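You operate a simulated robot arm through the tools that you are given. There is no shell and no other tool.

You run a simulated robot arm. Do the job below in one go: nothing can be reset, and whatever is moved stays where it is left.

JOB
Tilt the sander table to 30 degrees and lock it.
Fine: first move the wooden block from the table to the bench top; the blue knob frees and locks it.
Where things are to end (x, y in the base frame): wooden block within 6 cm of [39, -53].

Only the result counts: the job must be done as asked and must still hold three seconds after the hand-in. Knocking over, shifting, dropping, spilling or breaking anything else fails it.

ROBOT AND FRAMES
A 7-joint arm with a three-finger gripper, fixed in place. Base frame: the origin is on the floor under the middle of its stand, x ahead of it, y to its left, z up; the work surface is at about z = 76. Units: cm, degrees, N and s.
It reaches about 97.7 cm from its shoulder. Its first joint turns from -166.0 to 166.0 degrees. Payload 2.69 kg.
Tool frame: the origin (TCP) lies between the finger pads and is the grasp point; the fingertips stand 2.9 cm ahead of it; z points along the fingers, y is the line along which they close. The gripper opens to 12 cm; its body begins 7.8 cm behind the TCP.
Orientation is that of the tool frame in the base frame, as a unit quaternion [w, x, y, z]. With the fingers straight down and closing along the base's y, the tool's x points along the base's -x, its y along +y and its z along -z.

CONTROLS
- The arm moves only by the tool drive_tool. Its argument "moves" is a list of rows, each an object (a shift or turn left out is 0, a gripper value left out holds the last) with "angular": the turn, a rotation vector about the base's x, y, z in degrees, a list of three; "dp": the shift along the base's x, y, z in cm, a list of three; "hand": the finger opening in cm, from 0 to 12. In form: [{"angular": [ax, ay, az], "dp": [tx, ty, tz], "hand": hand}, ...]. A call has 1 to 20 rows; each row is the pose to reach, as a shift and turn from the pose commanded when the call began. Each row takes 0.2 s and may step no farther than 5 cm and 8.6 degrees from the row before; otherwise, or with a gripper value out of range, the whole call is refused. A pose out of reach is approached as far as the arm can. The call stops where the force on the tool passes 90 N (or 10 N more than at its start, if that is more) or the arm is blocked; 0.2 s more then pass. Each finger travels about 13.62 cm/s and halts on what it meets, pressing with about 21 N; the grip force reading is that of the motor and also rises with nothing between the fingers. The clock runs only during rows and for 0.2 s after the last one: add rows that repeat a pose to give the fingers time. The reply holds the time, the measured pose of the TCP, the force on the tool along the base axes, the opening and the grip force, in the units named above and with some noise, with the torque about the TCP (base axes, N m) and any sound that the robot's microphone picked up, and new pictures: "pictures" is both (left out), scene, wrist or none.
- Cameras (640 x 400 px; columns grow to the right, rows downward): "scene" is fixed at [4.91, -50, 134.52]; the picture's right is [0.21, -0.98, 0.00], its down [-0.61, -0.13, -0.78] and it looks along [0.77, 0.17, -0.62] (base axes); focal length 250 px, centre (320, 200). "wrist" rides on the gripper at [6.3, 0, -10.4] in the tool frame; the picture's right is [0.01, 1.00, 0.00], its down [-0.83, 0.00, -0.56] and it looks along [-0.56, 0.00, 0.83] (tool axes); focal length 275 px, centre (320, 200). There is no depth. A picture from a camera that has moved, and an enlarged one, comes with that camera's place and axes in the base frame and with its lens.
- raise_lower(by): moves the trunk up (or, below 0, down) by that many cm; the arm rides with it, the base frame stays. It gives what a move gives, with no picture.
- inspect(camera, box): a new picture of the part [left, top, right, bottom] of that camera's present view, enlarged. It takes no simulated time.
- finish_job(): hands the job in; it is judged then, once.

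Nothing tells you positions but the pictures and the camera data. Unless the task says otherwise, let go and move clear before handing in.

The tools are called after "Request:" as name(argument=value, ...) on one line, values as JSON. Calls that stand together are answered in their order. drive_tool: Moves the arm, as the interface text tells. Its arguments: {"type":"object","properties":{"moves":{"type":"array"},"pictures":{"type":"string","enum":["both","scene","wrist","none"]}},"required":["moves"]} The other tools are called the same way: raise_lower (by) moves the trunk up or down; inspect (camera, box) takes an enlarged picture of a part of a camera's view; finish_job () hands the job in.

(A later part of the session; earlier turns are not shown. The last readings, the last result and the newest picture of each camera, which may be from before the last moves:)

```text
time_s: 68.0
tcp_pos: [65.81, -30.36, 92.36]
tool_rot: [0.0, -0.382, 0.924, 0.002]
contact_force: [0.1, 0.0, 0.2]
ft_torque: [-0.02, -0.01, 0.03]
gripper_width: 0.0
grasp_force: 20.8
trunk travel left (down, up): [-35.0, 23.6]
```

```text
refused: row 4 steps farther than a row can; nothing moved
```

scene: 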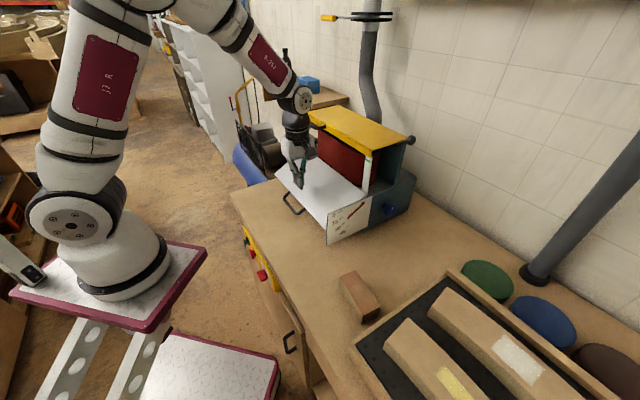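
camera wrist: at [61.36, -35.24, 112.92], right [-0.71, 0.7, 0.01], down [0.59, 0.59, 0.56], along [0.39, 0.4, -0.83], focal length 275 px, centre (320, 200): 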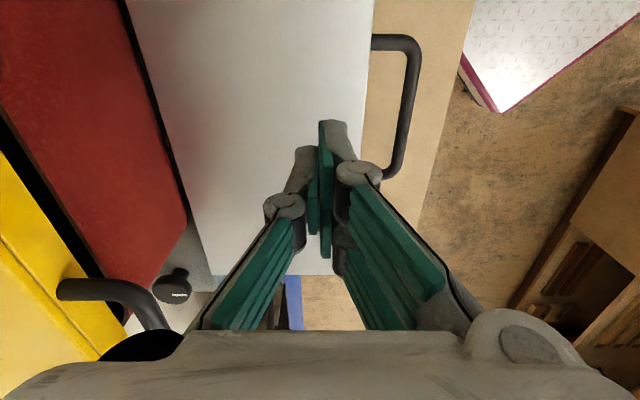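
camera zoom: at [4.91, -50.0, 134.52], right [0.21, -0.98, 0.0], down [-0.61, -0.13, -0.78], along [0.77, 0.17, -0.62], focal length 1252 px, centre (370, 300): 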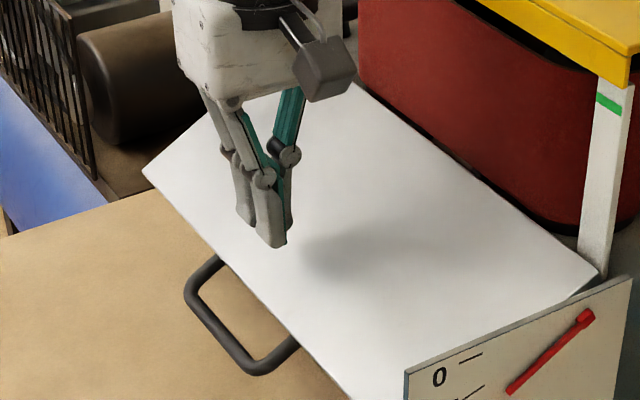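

Request:
drive_tool(moves=[{"dp": [0, 0, 4.5]}, {"dp": [0, 0, 9]}, {"dp": [0, 0, 13.5]}, {"dp": [0, 0, 17.5]}, {"dp": [-2, -3.1, 17.5], "angular": [3.18, -6.44, 1.2]}, {"dp": [-4, -6.2, 17.5], "angular": [6.36, -12.88, 2.4]}, {"dp": [-6, -9.3, 17.5], "angular": [9.54, -19.32, 3.6]}, {"dp": [-8, -12.4, 17.5], "angular": [12.72, -25.76, 4.8]}, {"dp": [-10, -15.6, 17.5], "angular": [15.9, -32.2, 6.0]}, {"dp": [-12, -18.8, 16], "angular": [19.08, -38.64, 7.2]}, {"dp": [-14, -22, 13.5], "angular": [22.27, -45.08, 8.4]}, {"dp": [-15.6, -25, 10.5], "angular": [25.45, -51.52, 9.6]}, {"dp": [-15.6, -25, 10.5], "angular": [25.45, -51.52, 9.6]}])

```text
time_s: 70.8
tcp_pos: [49.9, -55.41, 102.87]
tool_rot: [0.48, -0.409, 0.776, 0.034]
contact_force: [-0.4, -0.4, -0.3]
ft_torque: [0.01, 0.0, 0.0]
gripper_width: 0.0
grasp_force: 20.9
trunk travel left (down, up): [-35.0, 23.6]
camera wrist: at [41.12, -64.01, 103.59], right [-0.67, 0.66, -0.34], down [-0.23, 0.26, 0.94], along [0.71, 0.71, -0.02], focal length 275 px, centre (320, 200)
```

scene: 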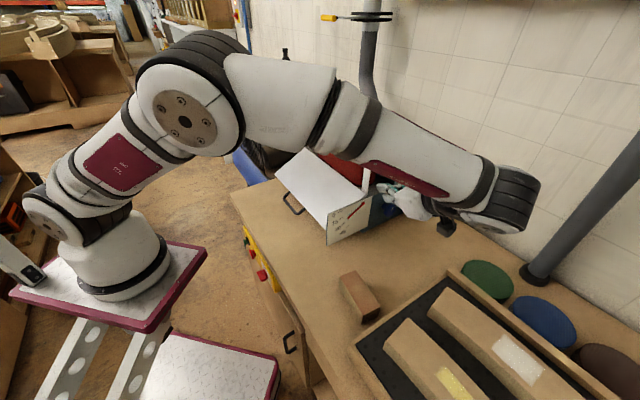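
wrist: 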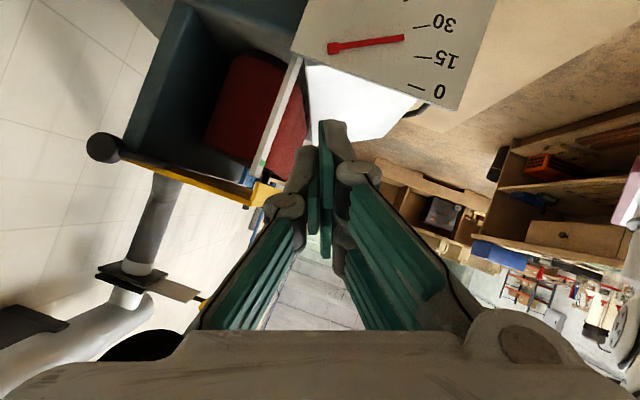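

The scale is in view from above. I'll lower the camera level with the plate and open the fingers wide so they don't block the view.

Request:
drive_tool(moves=[{"dp": [0, 0, -4], "hand": 4}, {"dp": [0, 0, -8], "hand": 8}, {"dp": [0, 0, -11.5], "hand": 12}, {"dp": [0, 0, -13]}, {"dp": [0, 0, -13]}])

Request:
inspect(camera="wrist", box=[230, 100, 470, 250])

```text
time_s: 72.0
tcp_pos: [50.27, -55.48, 89.49]
tool_rot: [0.478, -0.41, 0.776, 0.034]
contact_force: [-0.3, 0.2, 0.6]
ft_torque: [0.01, -0.02, -0.02]
gripper_width: 11.99
grasp_force: 0.1
trunk travel left (down, up): [-35.0, 23.6]
camera wrist: at [41.46, -64.06, 90.23], right [-0.67, 0.66, -0.34], down [-0.23, 0.26, 0.94], along [0.71, 0.71, -0.02], focal length 275 px, centre (320, 200)
```

scene: 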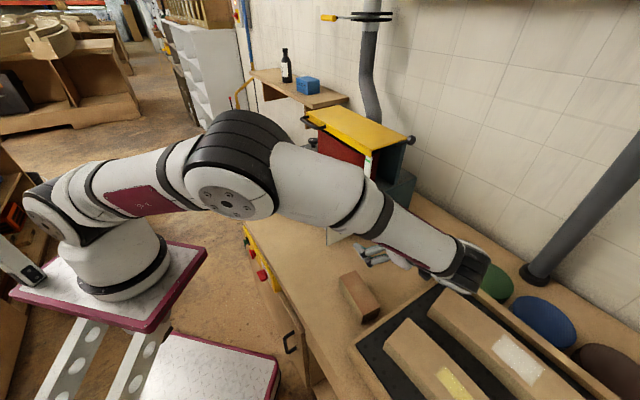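
wrist: 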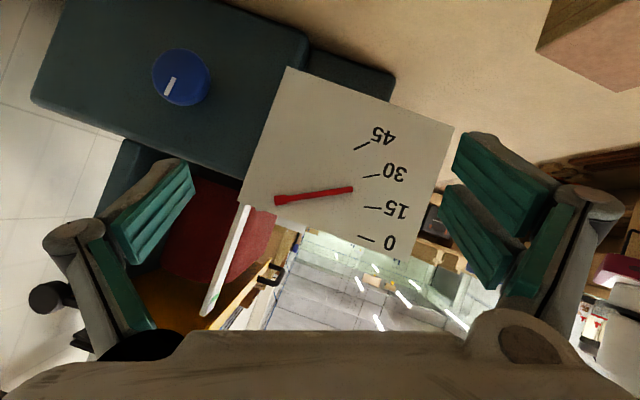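

```text
2.67 times, centred on (350, 175) of wrist
camera zoom: at [41.46, -64.06, 90.23], right [-0.67, 0.66, -0.34], down [-0.23, 0.26, 0.94], along [0.71, 0.71, -0.02], focal length 734 px, centre (240, 267)
```

zoom: 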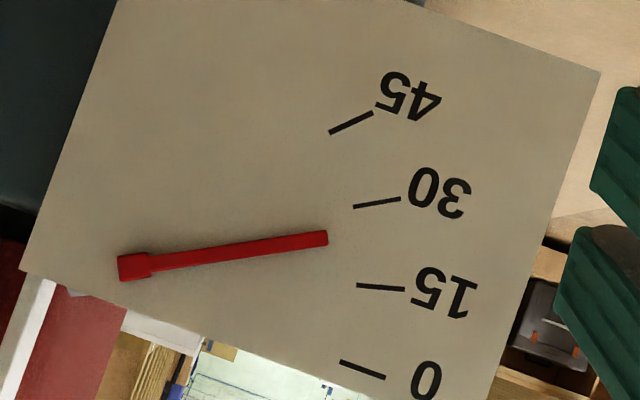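

This is a clean square-on view. The marks step evenly by 15°, and the pointer bar's slope puts the table at about 28°. I'll zoom in to refine the reading.

Request:
inspect(camera="wrist", box=[268, 170, 388, 245])

Request:
inspect(camera="wrist", box=[340, 130, 420, 250])

```text
5.33 times, centred on (328, 208) of wrist
camera zoom: at [41.46, -64.06, 90.23], right [-0.67, 0.66, -0.34], down [-0.23, 0.26, 0.94], along [0.71, 0.71, -0.02], focal length 1468 px, centre (277, 160)
```

zoom: 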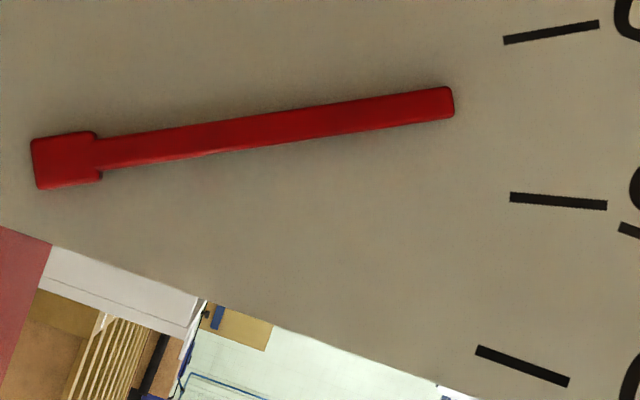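

```text
3.33 times, centred on (380, 190) of wrist
camera zoom: at [41.46, -64.06, 90.23], right [-0.67, 0.66, -0.34], down [-0.23, 0.26, 0.94], along [0.71, 0.71, -0.02], focal length 918 px, centre (120, 233)
```

zoom: 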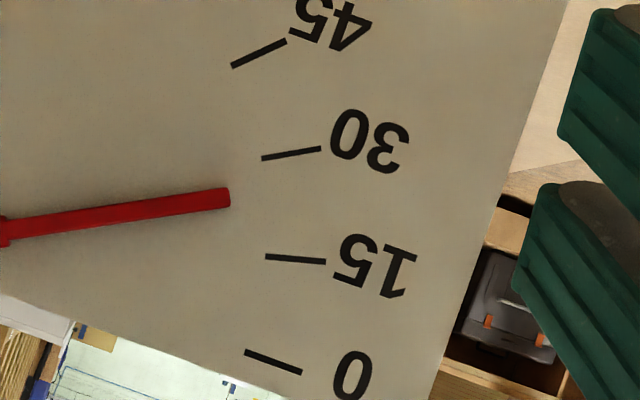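

The bar's slope against the marks gives 28.3–28.6°. The bar sits about 0.5 cm off the pivot line, so slope is the reliable measure. I need about 1.7° more, or about 0.4 cm deeper at the same press point, so I'll go back over the table.

Request:
drive_tool(moves=[{"dp": [0, 0, 4.5], "hand": 8}, {"dp": [0, 0, 9], "hand": 4}, {"dp": [0, 0, 13.5], "hand": 0}, {"dp": [1.94, 3.13, 16.5], "angular": [-3.18, 6.44, -1.2]}, {"dp": [3.89, 6.26, 19.5], "angular": [-6.36, 12.88, -2.4]}, {"dp": [5.83, 9.39, 20.5], "angular": [-9.54, 19.32, -3.6]}, {"dp": [7.78, 12.52, 20.5], "angular": [-12.72, 25.76, -4.8]}, {"dp": [9.72, 15.65, 20.5], "angular": [-15.9, 32.2, -6.0]}, {"dp": [11.66, 18.78, 20.5], "angular": [-19.08, 38.64, -7.2]}, {"dp": [13.6, 21.9, 20.5], "angular": [-22.27, 45.08, -8.4]}, {"dp": [15.55, 25.05, 20.5], "angular": [-25.45, 51.52, -9.6]}, {"dp": [15.55, 25.05, 17]}, {"dp": [15.55, 25.05, 17]}], pictures="none")

```text
refused: row 12 steps farther than a row can; nothing moved
```

Request:
drive_tool(moves=[{"dp": [0, 0, 4.5], "hand": 8}, {"dp": [0, 0, 9], "hand": 4}, {"dp": [0, 0, 13.5], "hand": 0}, {"dp": [1.94, 3.13, 16.5], "angular": [-3.18, 6.44, -1.2]}, {"dp": [3.89, 6.26, 19.5], "angular": [-6.36, 12.88, -2.4]}, {"dp": [5.83, 9.39, 20.5], "angular": [-9.54, 19.32, -3.6]}, {"dp": [7.78, 12.52, 20.5], "angular": [-12.72, 25.76, -4.8]}, {"dp": [9.72, 15.65, 20.5], "angular": [-15.9, 32.2, -6.0]}, {"dp": [11.66, 18.78, 20.5], "angular": [-19.08, 38.64, -7.2]}, {"dp": [13.6, 21.9, 20.5], "angular": [-22.27, 45.08, -8.4]}, {"dp": [15.55, 25.05, 20.5], "angular": [-25.45, 51.52, -9.6]}, {"dp": [15.55, 25.05, 17], "angular": [-25.45, 51.52, -9.6]}, {"dp": [15.55, 25.05, 17], "angular": [-25.45, 51.52, -9.6]}], pictures="scene")

```text
time_s: 74.8
tcp_pos: [65.53, -30.25, 106.72]
tool_rot: [0.0, -0.383, 0.924, 0.002]
contact_force: [0.8, -0.1, 0.2]
ft_torque: [0.01, 0.0, 0.01]
gripper_width: 0.01
grasp_force: 20.9
trunk travel left (down, up): [-35.0, 23.6]
```

scene: 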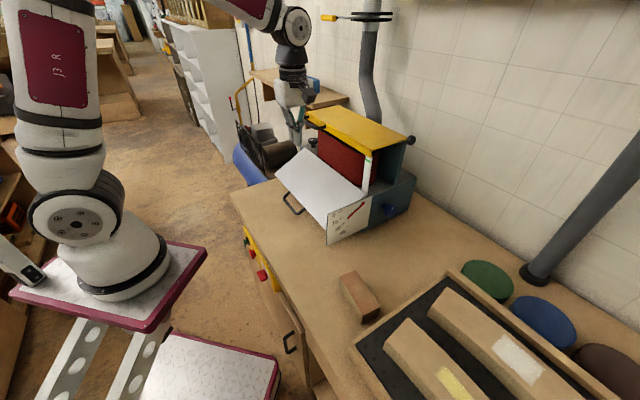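

Request:
drive_tool(moves=[{"dp": [0.1, -0.1, -4.5]}, {"dp": [0.1, -0.1, -9]}, {"dp": [0.1, -0.1, -13]}, {"dp": [0.1, -0.1, -15.5]}, {"dp": [0.1, -0.1, -16.6]}, {"dp": [0.1, -0.1, -17]}, {"dp": [0.1, -0.1, -17.2]}, {"dp": [0.1, -0.1, -17.2]}], pictures="none")

```text
time_s: 76.6
tcp_pos: [65.65, -30.42, 89.61]
tool_rot: [-0.001, -0.383, 0.924, 0.003]
contact_force: [0.5, 0.9, -0.8]
ft_torque: [-0.01, -0.01, 0.04]
gripper_width: 0.02
grasp_force: 21.1
trunk travel left (down, up): [-35.0, 23.6]
```

Request:
drive_tool(moves=[{"dp": [0, 0, -0.1]}, {"dp": [0, 0, -0.2]}, {"dp": [0, 0, -0.3]}, {"dp": [0, 0, -0.4]}, {"dp": [0, 0, -0.4]}], pictures="none")

Request:
drive_tool(moves=[{"dp": [0, 0, -0.1]}, {"dp": [0, 0, -0.2]}, {"dp": [0, 0, -0.3]}, {"dp": [0, 0, -0.3]}], pictures="scene")

Request:
inspect(camera="scene", box=[310, 175, 390, 235])

```text
time_s: 77.8
tcp_pos: [65.81, -30.48, 89.14]
tool_rot: [-0.001, -0.382, 0.924, 0.002]
contact_force: [0.3, -0.1, 2.5]
ft_torque: [0.0, 0.03, 0.0]
gripper_width: 0.0
grasp_force: 20.5
trunk travel left (down, up): [-35.0, 23.6]
```

```text
time_s: 78.8
tcp_pos: [65.73, -30.42, 88.87]
tool_rot: [-0.001, -0.382, 0.924, 0.002]
contact_force: [-0.2, -0.2, 1.7]
ft_torque: [-0.03, 0.0, -0.01]
gripper_width: 0.04
grasp_force: 21.2
trunk travel left (down, up): [-35.0, 23.6]
```

scene: 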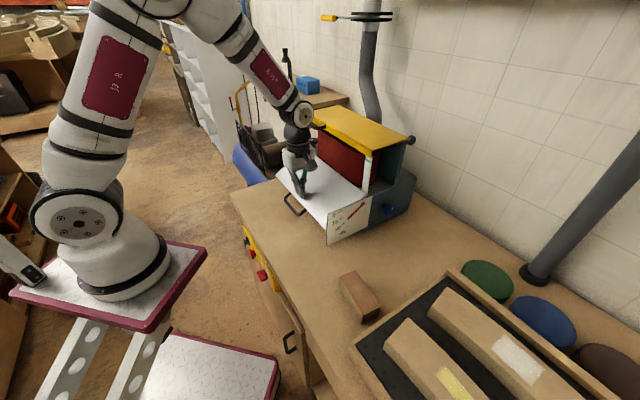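

```text
6.67 times, centred on (350, 205) of scene
camera zoom: at [4.91, -50.0, 134.52], right [0.21, -0.98, 0.0], down [-0.61, -0.13, -0.78], along [0.77, 0.17, -0.62], focal length 1670 px, centre (120, 167)
```

zoom: 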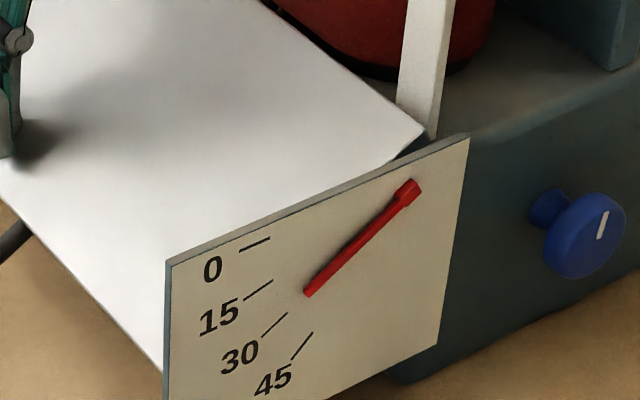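

Contact was made and the table was pressed about 0.4 cm further. I'll go back to the square-on viewpoint to verify it before locking.

Request:
drive_tool(moves=[{"dp": [0, 0, 0.5]}, {"dp": [0, 0, 4.5]}, {"dp": [0, 0, 9]}, {"dp": [0, 0, 13.5]}, {"dp": [0, 0, 18]}, {"dp": [0, 0, 21]}, {"dp": [-2, -3.1, 21], "angular": [3.18, -6.44, 1.2]}, {"dp": [-4, -6.2, 21], "angular": [6.36, -12.88, 2.4]}, {"dp": [-6, -9.3, 21], "angular": [9.54, -19.32, 3.6]}, {"dp": [-8, -12.4, 21], "angular": [12.72, -25.76, 4.8]}, {"dp": [-10, -15.6, 21], "angular": [15.9, -32.2, 6.0]}, {"dp": [-12, -18.8, 19], "angular": [19.08, -38.64, 7.2]}, {"dp": [-14, -22, 16.5], "angular": [22.27, -45.08, 8.4]}, {"dp": [-15.6, -25, 13.5], "angular": [25.45, -51.52, 9.6]}, {"dp": [-15.6, -25, 9.5], "angular": [25.45, -51.52, 9.6], "hand": 6}, {"dp": [-15.6, -25, 5.5], "angular": [25.45, -51.52, 9.6], "hand": 12}, {"dp": [-15.6, -25, 2], "angular": [25.45, -51.52, 9.6], "hand": 12}, {"dp": [-15.6, -25, 0.8], "angular": [25.45, -51.52, 9.6], "hand": 12}, {"dp": [-15.6, -25, 0.8], "angular": [25.45, -51.52, 9.6], "hand": 12}], pictures="both")

Request:
inspect(camera="wrist", box=[268, 170, 388, 245])

Request:
inspect(camera="wrist", box=[230, 100, 470, 250])

```text
time_s: 82.8
tcp_pos: [49.93, -55.62, 89.56]
tool_rot: [0.478, -0.409, 0.776, 0.034]
contact_force: [-0.3, -0.6, -0.2]
ft_torque: [0.0, 0.03, 0.01]
gripper_width: 12.0
grasp_force: 0.1
trunk travel left (down, up): [-35.0, 23.6]
camera wrist: at [41.35, -64.18, 90.42], right [-0.67, 0.66, -0.34], down [-0.23, 0.26, 0.94], along [0.71, 0.71, -0.02], focal length 275 px, centre (320, 200)
```

scene: 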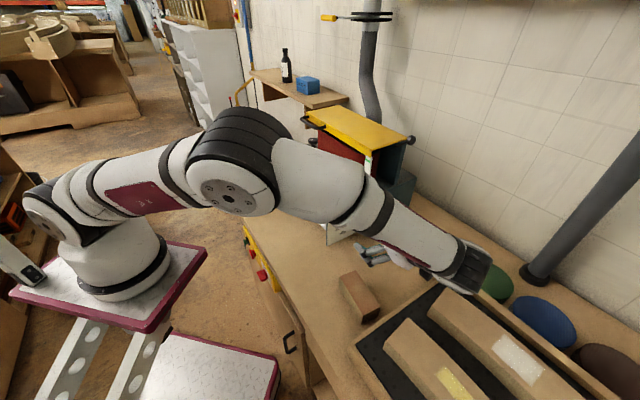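
wrist: 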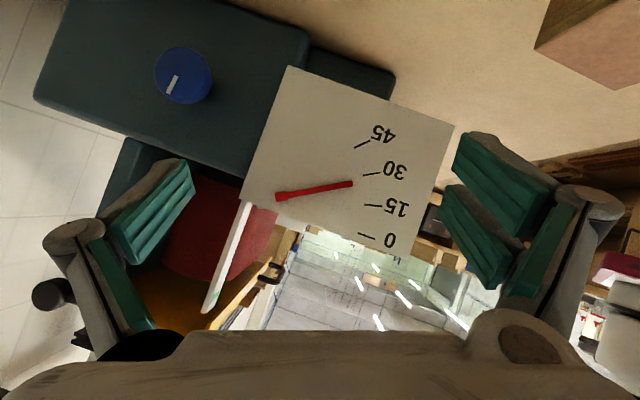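

```text
5.33 times, centred on (328, 208) of wrist
camera zoom: at [41.35, -64.18, 90.42], right [-0.67, 0.66, -0.34], down [-0.23, 0.26, 0.94], along [0.71, 0.71, -0.02], focal length 1468 px, centre (277, 160)
```

zoom: 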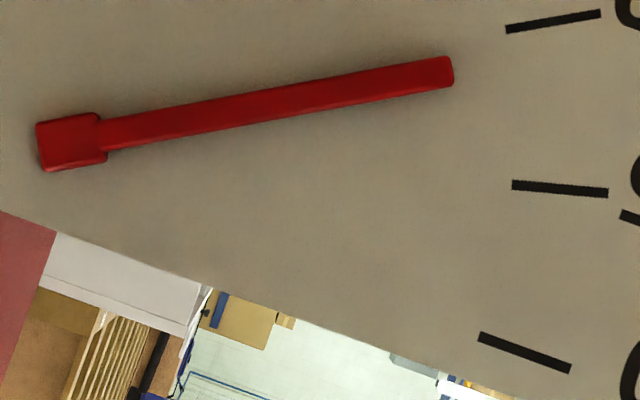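

```text
2.67 times, centred on (350, 175) of wrist
camera zoom: at [41.35, -64.18, 90.42], right [-0.67, 0.66, -0.34], down [-0.23, 0.26, 0.94], along [0.71, 0.71, -0.02], focal length 734 px, centre (240, 267)
```

zoom: 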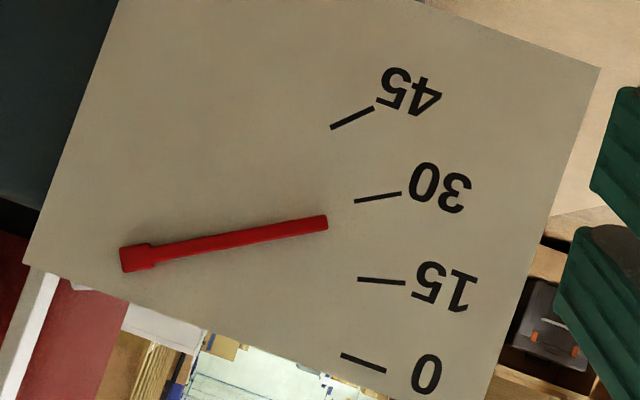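

The square-on view now gives a slope-based angle of about 30.3°, with the 30 mark's slope and the bar's slope within about 1° of each other. That's on target, so I'll go and lock the knob, approaching it along the same path as before.

Request:
drive_tool(moves=[{"dp": [0, 0, 0], "hand": 8}, {"dp": [3, -1.4, -0.4]}, {"dp": [6, -2.8, -0.8]}, {"dp": [9, -4.2, -1.2]}, {"dp": [11.65, -5.3, -1.5]}, {"dp": [11.65, -5.3, -1.5]}], pictures="wrist")

```text
time_s: 84.2
tcp_pos: [61.71, -60.84, 88.45]
tool_rot: [0.478, -0.409, 0.777, 0.034]
contact_force: [-0.5, 0.4, 1.3]
ft_torque: [0.02, 0.02, -0.04]
gripper_width: 7.99
grasp_force: 0.1
trunk travel left (down, up): [-35.0, 23.6]
camera wrist: at [53.0, -69.44, 89.15], right [-0.67, 0.66, -0.34], down [-0.23, 0.26, 0.94], along [0.71, 0.71, -0.02], focal length 275 px, centre (320, 200)
```

wrist: 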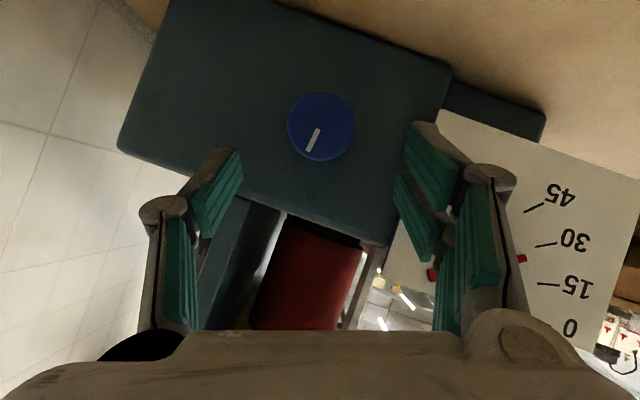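

Request:
drive_tool(moves=[{"dp": [0.3, 0.1, -0.6]}, {"dp": [1.1, 0.6, -1.2]}, {"dp": [1.9, 1.05, -1.8]}, {"dp": [2.6, 1.5, -2.4]}, {"dp": [3.1, 1.8, -2.75]}, {"dp": [3.4, 1.94, -2.95]}, {"dp": [3.4, 1.94, -2.95]}], pictures="wrist")

```text
time_s: 85.8
tcp_pos: [65.43, -58.9, 85.25]
tool_rot: [0.478, -0.409, 0.777, 0.034]
contact_force: [-1.3, 1.1, 0.1]
ft_torque: [-0.03, -0.02, 0.0]
gripper_width: 8.01
grasp_force: 0.1
trunk travel left (down, up): [-35.0, 23.6]
camera wrist: at [56.58, -67.42, 85.91], right [-0.67, 0.66, -0.34], down [-0.23, 0.26, 0.94], along [0.71, 0.71, -0.02], focal length 275 px, centre (320, 200)
```

wrist: 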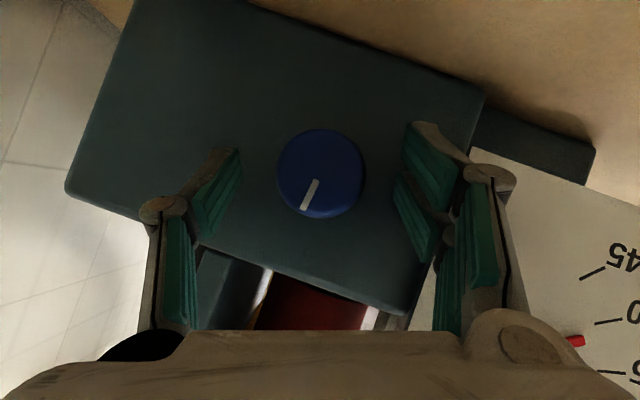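

The knob sits between the open fingers. With the fingers open I'll rotate around it to the far anticlockwise end of my stroke, then grip for the clockwise locking turn.

Request:
drive_tool(moves=[{"dp": [-0.15, 0.08, -0.05], "angular": [-5.66, -5.66, 0]}, {"dp": [-0.27, 0.16, -0.11], "angular": [-11.31, -11.31, 0]}, {"dp": [-0.38, 0.24, -0.19], "angular": [-16.97, -16.97, 0]}, {"dp": [-0.48, 0.3, -0.28], "angular": [-22.63, -22.63, 0]}, {"dp": [-0.58, 0.36, -0.38], "angular": [-28.28, -28.28, 0]}, {"dp": [-0.58, 0.36, -0.38], "angular": [-28.28, -28.28, 0]}], pictures="both")

```text
time_s: 87.2
tcp_pos: [64.71, -58.47, 85.04]
tool_rot: [0.538, -0.509, 0.621, -0.255]
contact_force: [-0.3, -0.4, -0.9]
ft_torque: [0.0, 0.02, 0.01]
gripper_width: 7.98
grasp_force: 0.0
trunk travel left (down, up): [-35.0, 23.6]
camera wrist: at [55.61, -66.76, 85.35], right [-0.36, 0.35, -0.87], down [-0.6, 0.63, 0.5], along [0.72, 0.7, -0.01], focal length 275 px, centre (320, 200)
```

scene: 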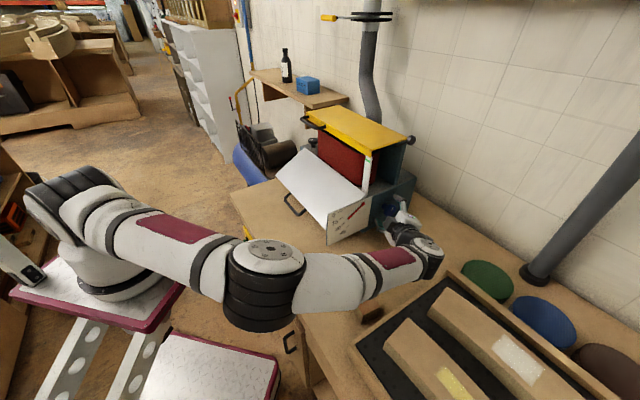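
wrist: 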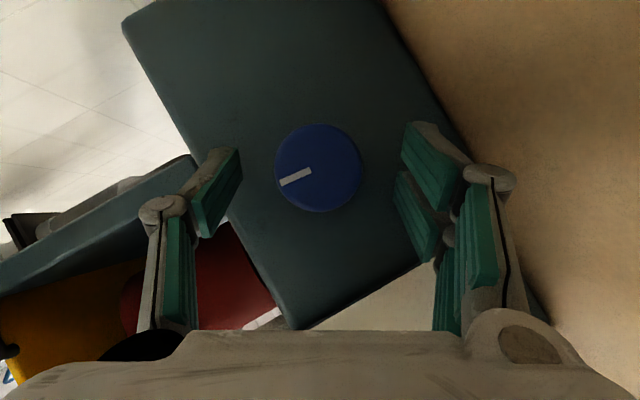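

Request:
inspect(camera="scene", box=[310, 175, 390, 235])

Request:
drive_tool(moves=[{"dp": [0, 0, 0], "hand": 6.5}, {"dp": [0, 0, 0], "hand": 5}, {"dp": [0, 0, 0], "hand": 3}, {"dp": [0, 0, 0], "hand": 0}, {"dp": [0, 0, 0], "hand": 0}, {"dp": [0.03, -0.03, 0.064], "angular": [2.83, 2.83, 0]}, {"dp": [0.06, -0.06, 0.127], "angular": [5.66, 5.66, 0]}, {"dp": [0.096, -0.096, 0.184], "angular": [8.49, 8.49, 0]}, {"dp": [0.132, -0.132, 0.239], "angular": [11.31, 11.31, 0]}, {"dp": [0.17, -0.17, 0.29], "angular": [14.14, 14.14, 0]}, {"dp": [0.214, -0.214, 0.337], "angular": [16.97, 16.97, 0]}, {"dp": [0.26, -0.26, 0.378], "angular": [19.8, 19.8, 0]}, {"dp": [0.305, -0.305, 0.417], "angular": [22.63, 22.63, 0]}, {"dp": [0.355, -0.355, 0.45], "angular": [25.46, 25.46, 0]}, {"dp": [0.403, -0.403, 0.48], "angular": [28.28, 28.28, 0]}, {"dp": [0.455, -0.455, 0.503], "angular": [31.11, 31.11, 0]}, {"dp": [0.455, -0.455, 0.503], "angular": [31.11, 31.11, 0]}], pictures="both")

Request:
inspect(camera="wrist", box=[200, 80, 440, 230])

```text
6.67 times, centred on (350, 205) of scene
camera zoom: at [4.91, -50.0, 134.52], right [0.21, -0.98, 0.0], down [-0.61, -0.13, -0.78], along [0.77, 0.17, -0.62], focal length 1670 px, centre (120, 167)
```

zoom: 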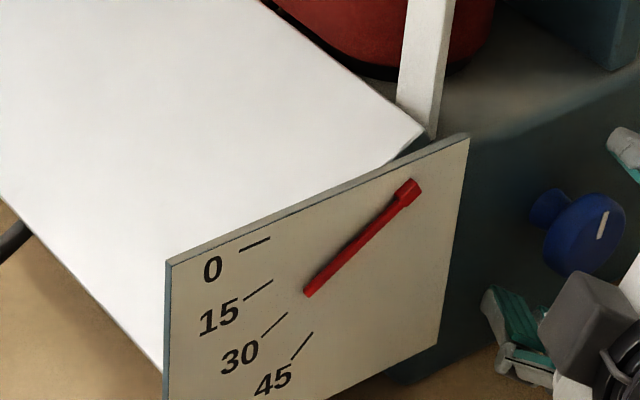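

```text
time_s: 90.8
tcp_pos: [65.16, -58.93, 85.4]
tool_rot: [0.47, -0.396, 0.786, 0.063]
contact_force: [13.2, -10.5, 23.0]
ft_torque: [-0.04, -0.28, -0.1]
gripper_width: 4.01
grasp_force: 44.3
trunk travel left (down, up): [-35.0, 23.6]
camera wrist: at [56.42, -67.55, 86.2], right [-0.68, 0.68, -0.28], down [-0.18, 0.21, 0.96], along [0.71, 0.71, -0.02], focal length 275 px, centre (320, 200)
```

scene: 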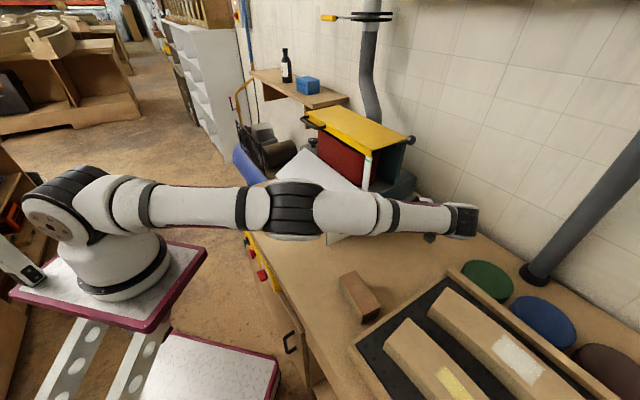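
wrist: 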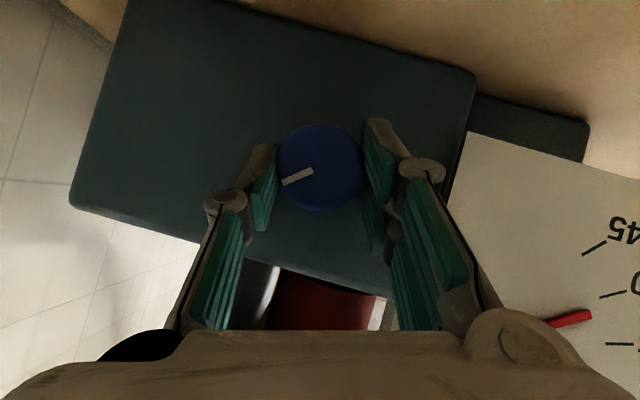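

```text
2.67 times, centred on (320, 155) of wrist
camera zoom: at [56.42, -67.55, 86.2], right [-0.68, 0.68, -0.28], down [-0.18, 0.21, 0.96], along [0.71, 0.71, -0.02], focal length 734 px, centre (320, 320)
```

zoom: 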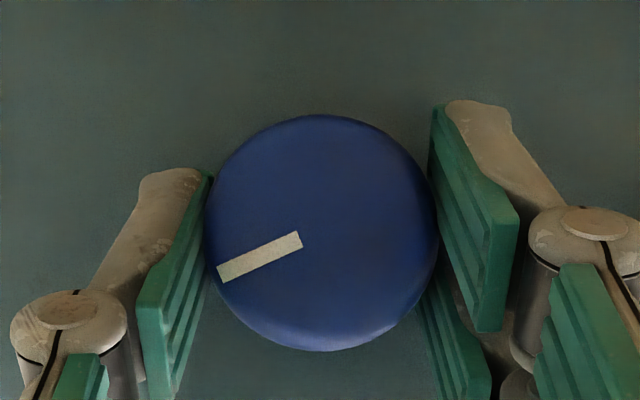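

The first locking stroke turned the knob 44° clockwise. I'll open, swing back around it, and grip for the second stroke.

Request:
drive_tool(moves=[{"dp": [0, 0, 0], "hand": 5}, {"dp": [0, 0, 0], "hand": 6.5}, {"dp": [0, 0, 0], "hand": 8}, {"dp": [-0.101, 0.101, -0.052], "angular": [-5.66, -5.66, 0]}, {"dp": [-0.196, 0.196, -0.123], "angular": [-11.31, -11.31, 0]}, {"dp": [-0.283, 0.283, -0.213], "angular": [-16.97, -16.97, 0]}, {"dp": [-0.36, 0.36, -0.318], "angular": [-22.63, -22.63, 0]}, {"dp": [-0.426, 0.426, -0.438], "angular": [-28.28, -28.28, 0]}, {"dp": [-0.455, 0.455, -0.503], "angular": [-31.11, -31.11, 0]}, {"dp": [-0.455, 0.455, -0.503], "angular": [-31.11, -31.11, 0]}], pictures="both")

Request:
inspect(camera="scene", box=[310, 175, 390, 235])

```text
time_s: 93.0
tcp_pos: [64.8, -58.5, 84.93]
tool_rot: [0.539, -0.509, 0.621, -0.255]
contact_force: [0.8, 0.1, 1.0]
ft_torque: [0.03, 0.0, 0.0]
gripper_width: 8.0
grasp_force: 0.1
trunk travel left (down, up): [-35.0, 23.6]
camera wrist: at [55.63, -66.7, 85.19], right [-0.36, 0.35, -0.87], down [-0.6, 0.63, 0.5], along [0.72, 0.7, -0.01], focal length 275 px, centre (320, 200)
```

scene: 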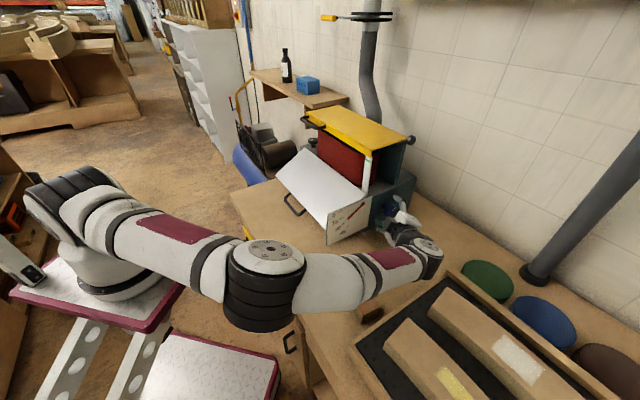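
wrist: 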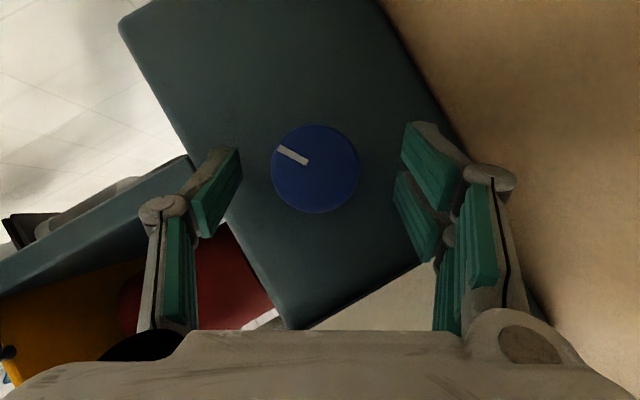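

```text
6.67 times, centred on (350, 205) of scene
camera zoom: at [4.91, -50.0, 134.52], right [0.21, -0.98, 0.0], down [-0.61, -0.13, -0.78], along [0.77, 0.17, -0.62], focal length 1670 px, centre (120, 167)
```

zoom: 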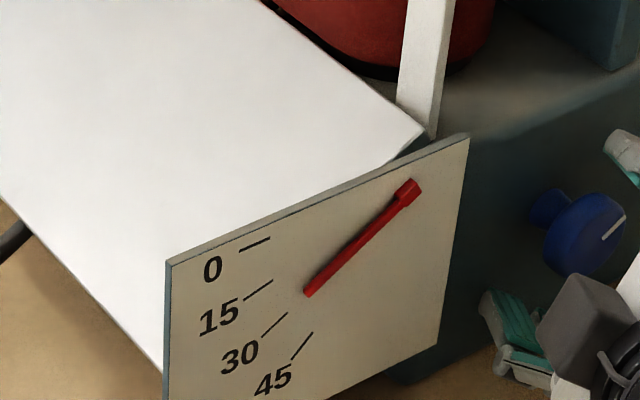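

The table angle is unchanged and the mark is at about half past one. I'll re-centre slightly, grip, and turn clockwise again, watching for the stop.

Request:
drive_tool(moves=[{"dp": [0.08, -0.08, 0.2], "hand": 6.5}, {"dp": [0.08, -0.08, 0.2], "hand": 5}, {"dp": [0.08, -0.08, 0.2], "hand": 3}, {"dp": [0.08, -0.08, 0.2], "hand": 0}, {"dp": [0.08, -0.08, 0.2], "hand": 0}, {"dp": [0.11, -0.11, 0.25], "angular": [2.83, 2.83, 0]}, {"dp": [0.13, -0.13, 0.3], "angular": [5.66, 5.66, 0]}, {"dp": [0.16, -0.16, 0.34], "angular": [8.49, 8.49, 0]}, {"dp": [0.19, -0.19, 0.38], "angular": [11.31, 11.31, 0]}, {"dp": [0.22, -0.22, 0.41], "angular": [14.14, 14.14, 0]}, {"dp": [0.25, -0.25, 0.44], "angular": [16.97, 16.97, 0]}, {"dp": [0.28, -0.28, 0.46], "angular": [19.8, 19.8, 0]}, {"dp": [0.31, -0.31, 0.48], "angular": [22.63, 22.63, 0]}, {"dp": [0.31, -0.31, 0.48], "angular": [22.63, 22.63, 0]}], pictures="wrist")

Request:
inspect(camera="wrist", box=[200, 80, 440, 230])

```text
time_s: 96.0
tcp_pos: [65.05, -58.79, 85.44]
tool_rot: [0.495, -0.433, 0.753, -0.025]
contact_force: [6.7, -10.4, 1.6]
ft_torque: [-0.44, 0.17, -0.48]
gripper_width: 4.03
grasp_force: 45.2
trunk travel left (down, up): [-35.0, 23.6]
camera wrist: at [56.16, -67.32, 86.09], right [-0.63, 0.62, -0.47], down [-0.32, 0.35, 0.88], along [0.71, 0.7, -0.02], focal length 275 px, centre (320, 200)
```

wrist: 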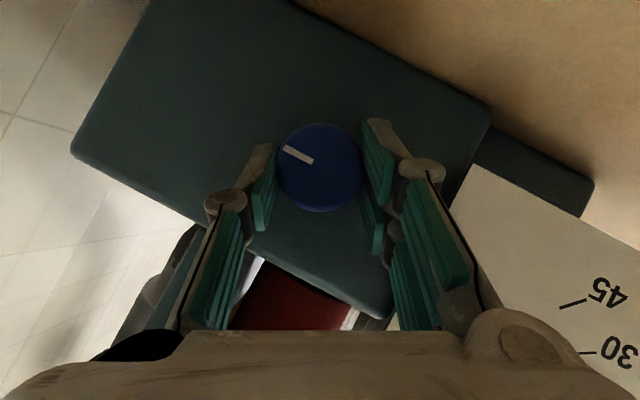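

```text
2.67 times, centred on (320, 155) of wrist
camera zoom: at [56.16, -67.32, 86.09], right [-0.63, 0.62, -0.47], down [-0.32, 0.35, 0.88], along [0.71, 0.7, -0.02], focal length 734 px, centre (320, 320)
```

zoom: 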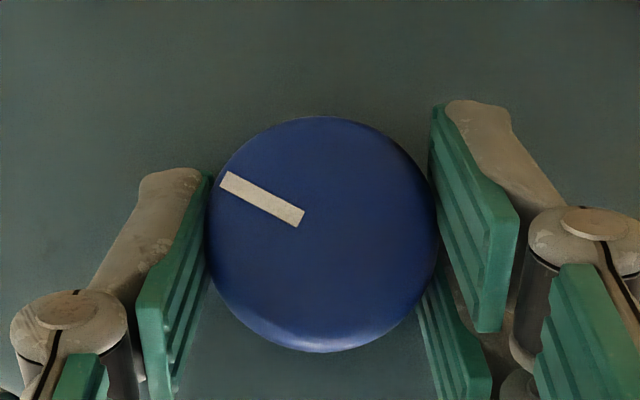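

The mark is back to within a degree or two of its original 3 o'clock position. I'll turn a little further clockwise in small steps to bring it firmly against its stop.

Request:
drive_tool(moves=[{"dp": [0.02, -0.02, 0.015], "angular": [1.41, 1.41, 0]}, {"dp": [0.05, -0.05, 0.03], "angular": [2.83, 2.83, 0]}, {"dp": [0.07, -0.07, 0.045], "angular": [4.24, 4.24, 0]}, {"dp": [0.07, -0.07, 0.045], "angular": [4.24, 4.24, 0]}], pictures="wrist")

Request:
inspect(camera="wrist", box=[200, 80, 440, 230])

```text
time_s: 97.0
tcp_pos: [65.04, -58.89, 85.45]
tool_rot: [0.483, -0.415, 0.771, 0.019]
contact_force: [10.2, -11.7, 3.8]
ft_torque: [-0.89, -0.4, -0.4]
gripper_width: 4.03
grasp_force: 44.7
trunk travel left (down, up): [-35.0, 23.6]
camera wrist: at [56.31, -67.44, 86.14], right [-0.66, 0.65, -0.37], down [-0.25, 0.28, 0.93], along [0.71, 0.7, -0.02], focal length 275 px, centre (320, 200)
```

wrist: 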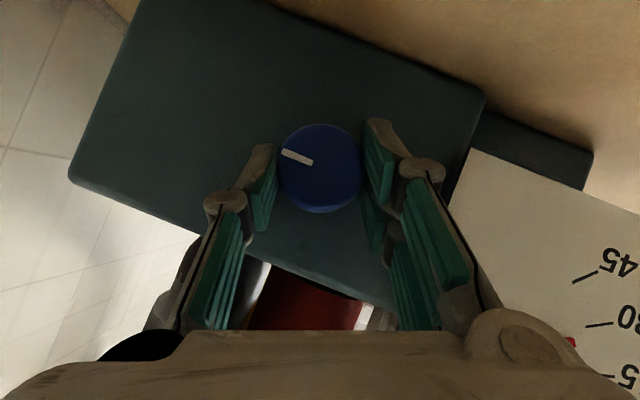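

```text
2.67 times, centred on (320, 155) of wrist
camera zoom: at [56.31, -67.44, 86.14], right [-0.66, 0.65, -0.37], down [-0.25, 0.28, 0.93], along [0.71, 0.7, -0.02], focal length 734 px, centre (320, 320)
```

zoom: 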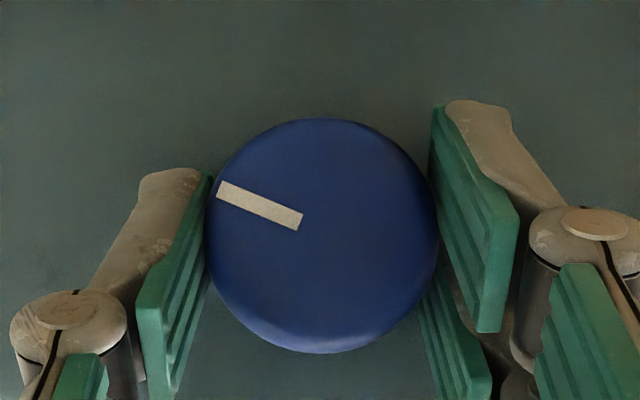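

The resisting torque rose to about 0.9 N·m and the mark is at its original 3 o'clock stop, so the lock should be engaged. I'll let go, back out along the tool axis, and recheck the scale square-on.

Request:
drive_tool(moves=[{"dp": [0, 0, 0], "hand": 5}, {"dp": [0, 0, 0], "hand": 6.5}, {"dp": [0, 0, 0], "hand": 8}, {"dp": [-1.5, -0.9, 1.1]}, {"dp": [-3.6, -2.2, 2.65]}, {"dp": [-6.5, -0.9, 3]}, {"dp": [-9.5, 0.6, 3.5]}, {"dp": [-12.5, 2.1, 4], "hand": 12}, {"dp": [-15.1, 3.3, 4.1], "hand": 12}, {"dp": [-15.1, 3.3, 4.1], "hand": 12}], pictures="both")

Request:
inspect(camera="wrist", box=[268, 170, 388, 245])

Request:
inspect(camera="wrist", box=[120, 30, 280, 130])

```text
time_s: 99.2
tcp_pos: [49.93, -55.57, 89.47]
tool_rot: [0.483, -0.415, 0.771, 0.018]
contact_force: [-0.4, 0.2, 0.7]
ft_torque: [0.02, 0.01, -0.04]
gripper_width: 11.99
grasp_force: 0.0
trunk travel left (down, up): [-35.0, 23.6]
camera wrist: at [41.1, -64.09, 90.19], right [-0.66, 0.65, -0.37], down [-0.25, 0.28, 0.93], along [0.71, 0.71, -0.02], focal length 275 px, centre (320, 200)
```

scene: 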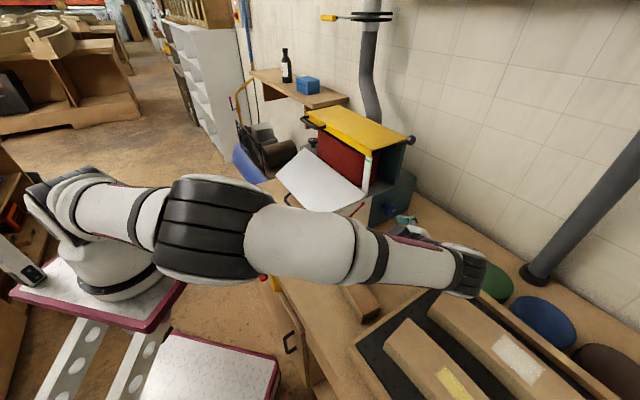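
wrist: 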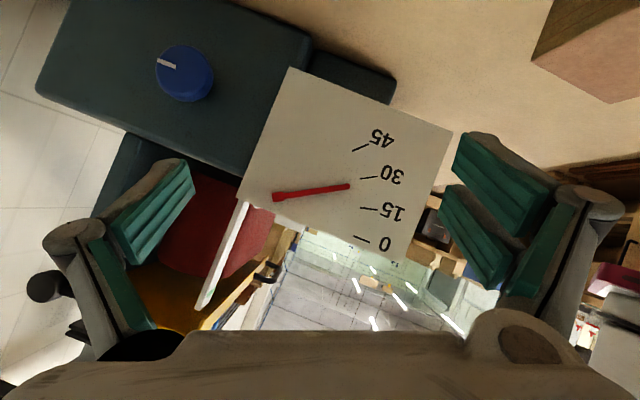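

```text
5.33 times, centred on (328, 208) of wrist
camera zoom: at [41.1, -64.09, 90.19], right [-0.66, 0.65, -0.37], down [-0.25, 0.28, 0.93], along [0.71, 0.71, -0.02], focal length 1468 px, centre (277, 160)
```

zoom: 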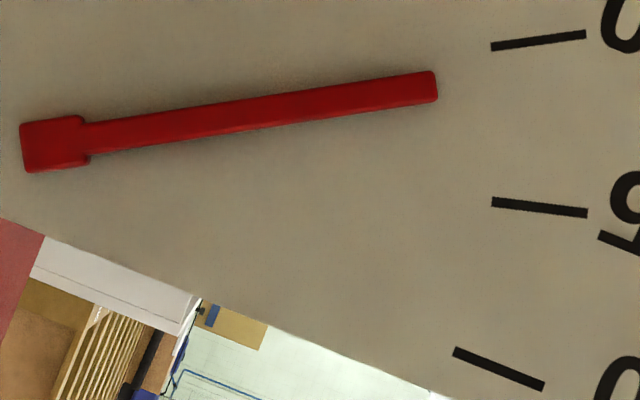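

```text
4.00 times, centred on (200, 80) of wrist
camera zoom: at [41.1, -64.09, 90.19], right [-0.66, 0.65, -0.37], down [-0.25, 0.28, 0.93], along [0.71, 0.71, -0.02], focal length 1101 px, centre (800, 680)
```

zoom: 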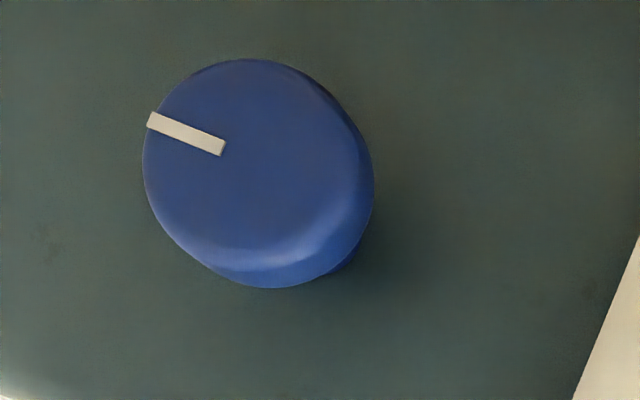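

The pointer is unchanged at about 30.5°, and the knob is back at its original stop. To be sure it really locks, I'll go back over the table and press lightly: unlocked it gave way at about 3 N, so a locked table should push back harder without moving.

Request:
drive_tool(moves=[{"dp": [0, 0, 4.5], "hand": 8}, {"dp": [0, 0, 9], "hand": 4}, {"dp": [0, 0, 13.5], "hand": 0}, {"dp": [1.94, 3.13, 16.5], "angular": [-3.18, 6.44, -1.2]}, {"dp": [3.89, 6.26, 19.5], "angular": [-6.36, 12.88, -2.4]}, {"dp": [5.83, 9.39, 20.5], "angular": [-9.54, 19.32, -3.6]}, {"dp": [7.78, 12.52, 20.5], "angular": [-12.72, 25.76, -4.8]}, {"dp": [9.72, 15.65, 20.5], "angular": [-15.9, 32.2, -6.0]}, {"dp": [11.66, 18.78, 20.5], "angular": [-19.08, 38.64, -7.2]}, {"dp": [13.6, 21.9, 20.5], "angular": [-22.27, 45.08, -8.4]}, {"dp": [15.75, 25.15, 20.5], "angular": [-25.45, 51.52, -9.6]}, {"dp": [15.75, 25.15, 16.5], "angular": [-25.45, 51.52, -9.6]}, {"dp": [15.75, 25.15, 12], "angular": [-25.45, 51.52, -9.6]}, {"dp": [15.75, 25.15, 7.5], "angular": [-25.45, 51.52, -9.6]}, {"dp": [15.75, 25.15, 3], "angular": [-25.45, 51.52, -9.6]}, {"dp": [15.75, 25.15, 1], "angular": [-25.45, 51.52, -9.6]}, {"dp": [15.75, 25.15, 1], "angular": [-25.45, 51.52, -9.6]}], pictures="scene")

Request:
inspect(camera="scene", box=[250, 130, 410, 240])

```text
time_s: 102.8
tcp_pos: [65.71, -30.57, 90.66]
tool_rot: [0.004, -0.395, 0.919, -0.007]
contact_force: [0.5, 0.5, 1.3]
ft_torque: [0.0, -0.05, -0.01]
gripper_width: 0.0
grasp_force: 20.8
trunk travel left (down, up): [-35.0, 23.6]
```

scene: 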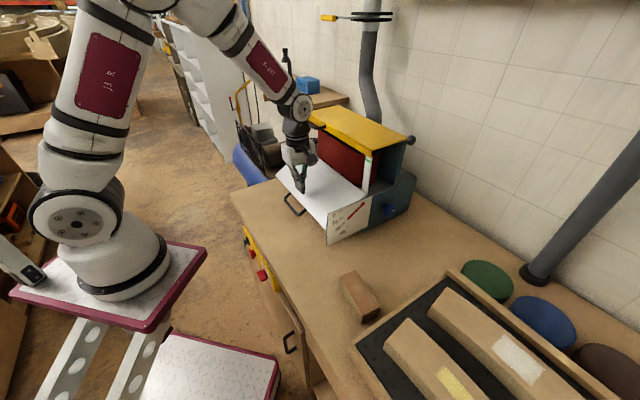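

```text
3.64 times, centred on (330, 185) of scene
camera zoom: at [4.91, -50.0, 134.52], right [0.21, -0.98, 0.0], down [-0.61, -0.13, -0.78], along [0.77, 0.17, -0.62], focal length 911 px, centre (284, 254)
```

zoom: 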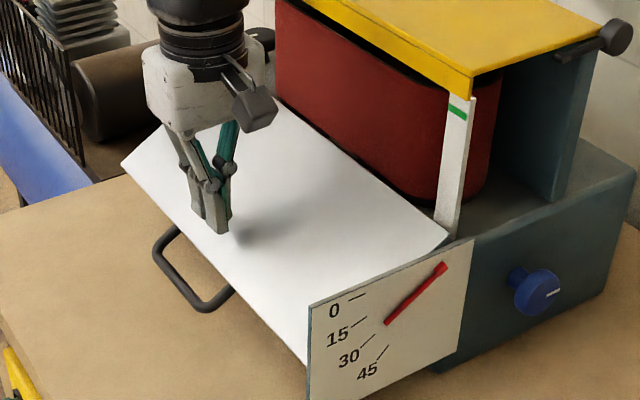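

Request:
drive_tool(moves=[{"dp": [0, 0, -0.5]}, {"dp": [0, 0, -1.0]}, {"dp": [0, 0, -1.4]}, {"dp": [0, 0, -1.4]}], pictures="none")

Request:
drive_tool(moves=[{"dp": [0, 0, -0.1]}, {"dp": [0, 0, -0.2]}, {"dp": [0, 0, -0.3]}, {"dp": [0, 0, -0.3]}], pictures="none")

```text
time_s: 103.8
tcp_pos: [65.73, -30.56, 89.17]
tool_rot: [0.002, -0.396, 0.918, -0.007]
contact_force: [-1.2, 0.1, -0.2]
ft_torque: [0.01, 0.03, 0.04]
gripper_width: 0.0
grasp_force: 21.2
trunk travel left (down, up): [-35.0, 23.6]
```

```text
time_s: 104.8
tcp_pos: [65.84, -30.39, 88.86]
tool_rot: [0.003, -0.396, 0.918, -0.007]
contact_force: [-3.2, 3.1, 5.5]
ft_torque: [-0.02, 0.04, -0.01]
gripper_width: 0.0
grasp_force: 20.7
trunk travel left (down, up): [-35.0, 23.6]
```

The table now pushes back with about 7 N for almost no travel, over twice the force that moved it when free. One more 0.1 cm will confirm it.

Request:
drive_tool(moves=[{"dp": [0, 0, -0.1]}, {"dp": [0, 0, -0.1]}], pictures="scene")

Request:
inspect(camera="scene", box=[310, 175, 390, 235])

```text
time_s: 105.4
tcp_pos: [65.58, -30.55, 88.71]
tool_rot: [0.004, -0.395, 0.918, -0.008]
contact_force: [-4.3, 3.5, 22.3]
ft_torque: [-0.14, 0.03, -0.08]
gripper_width: 0.01
grasp_force: 20.9
trunk travel left (down, up): [-35.0, 23.6]
```

scene: 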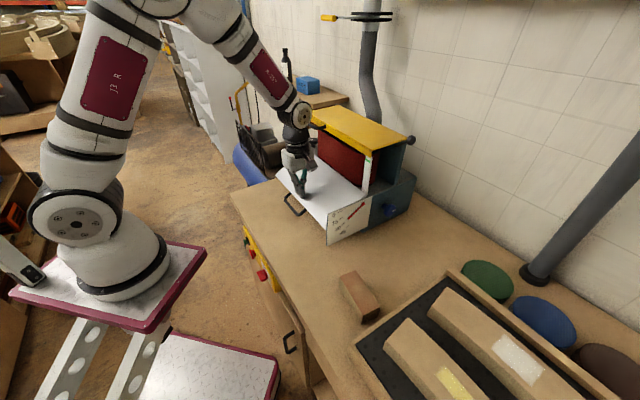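

```text
6.67 times, centred on (350, 205) of scene
camera zoom: at [4.91, -50.0, 134.52], right [0.21, -0.98, 0.0], down [-0.61, -0.13, -0.78], along [0.77, 0.17, -0.62], focal length 1670 px, centre (120, 167)
```

zoom: 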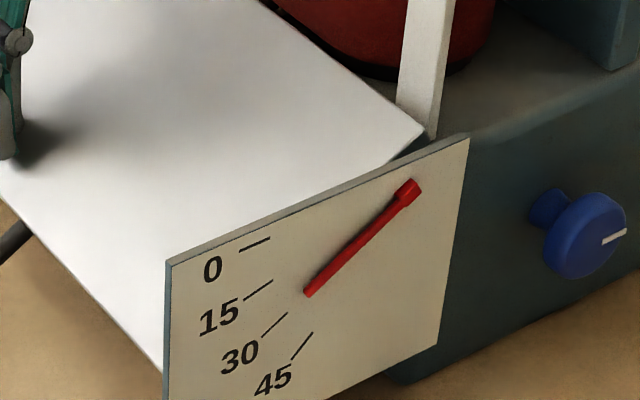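

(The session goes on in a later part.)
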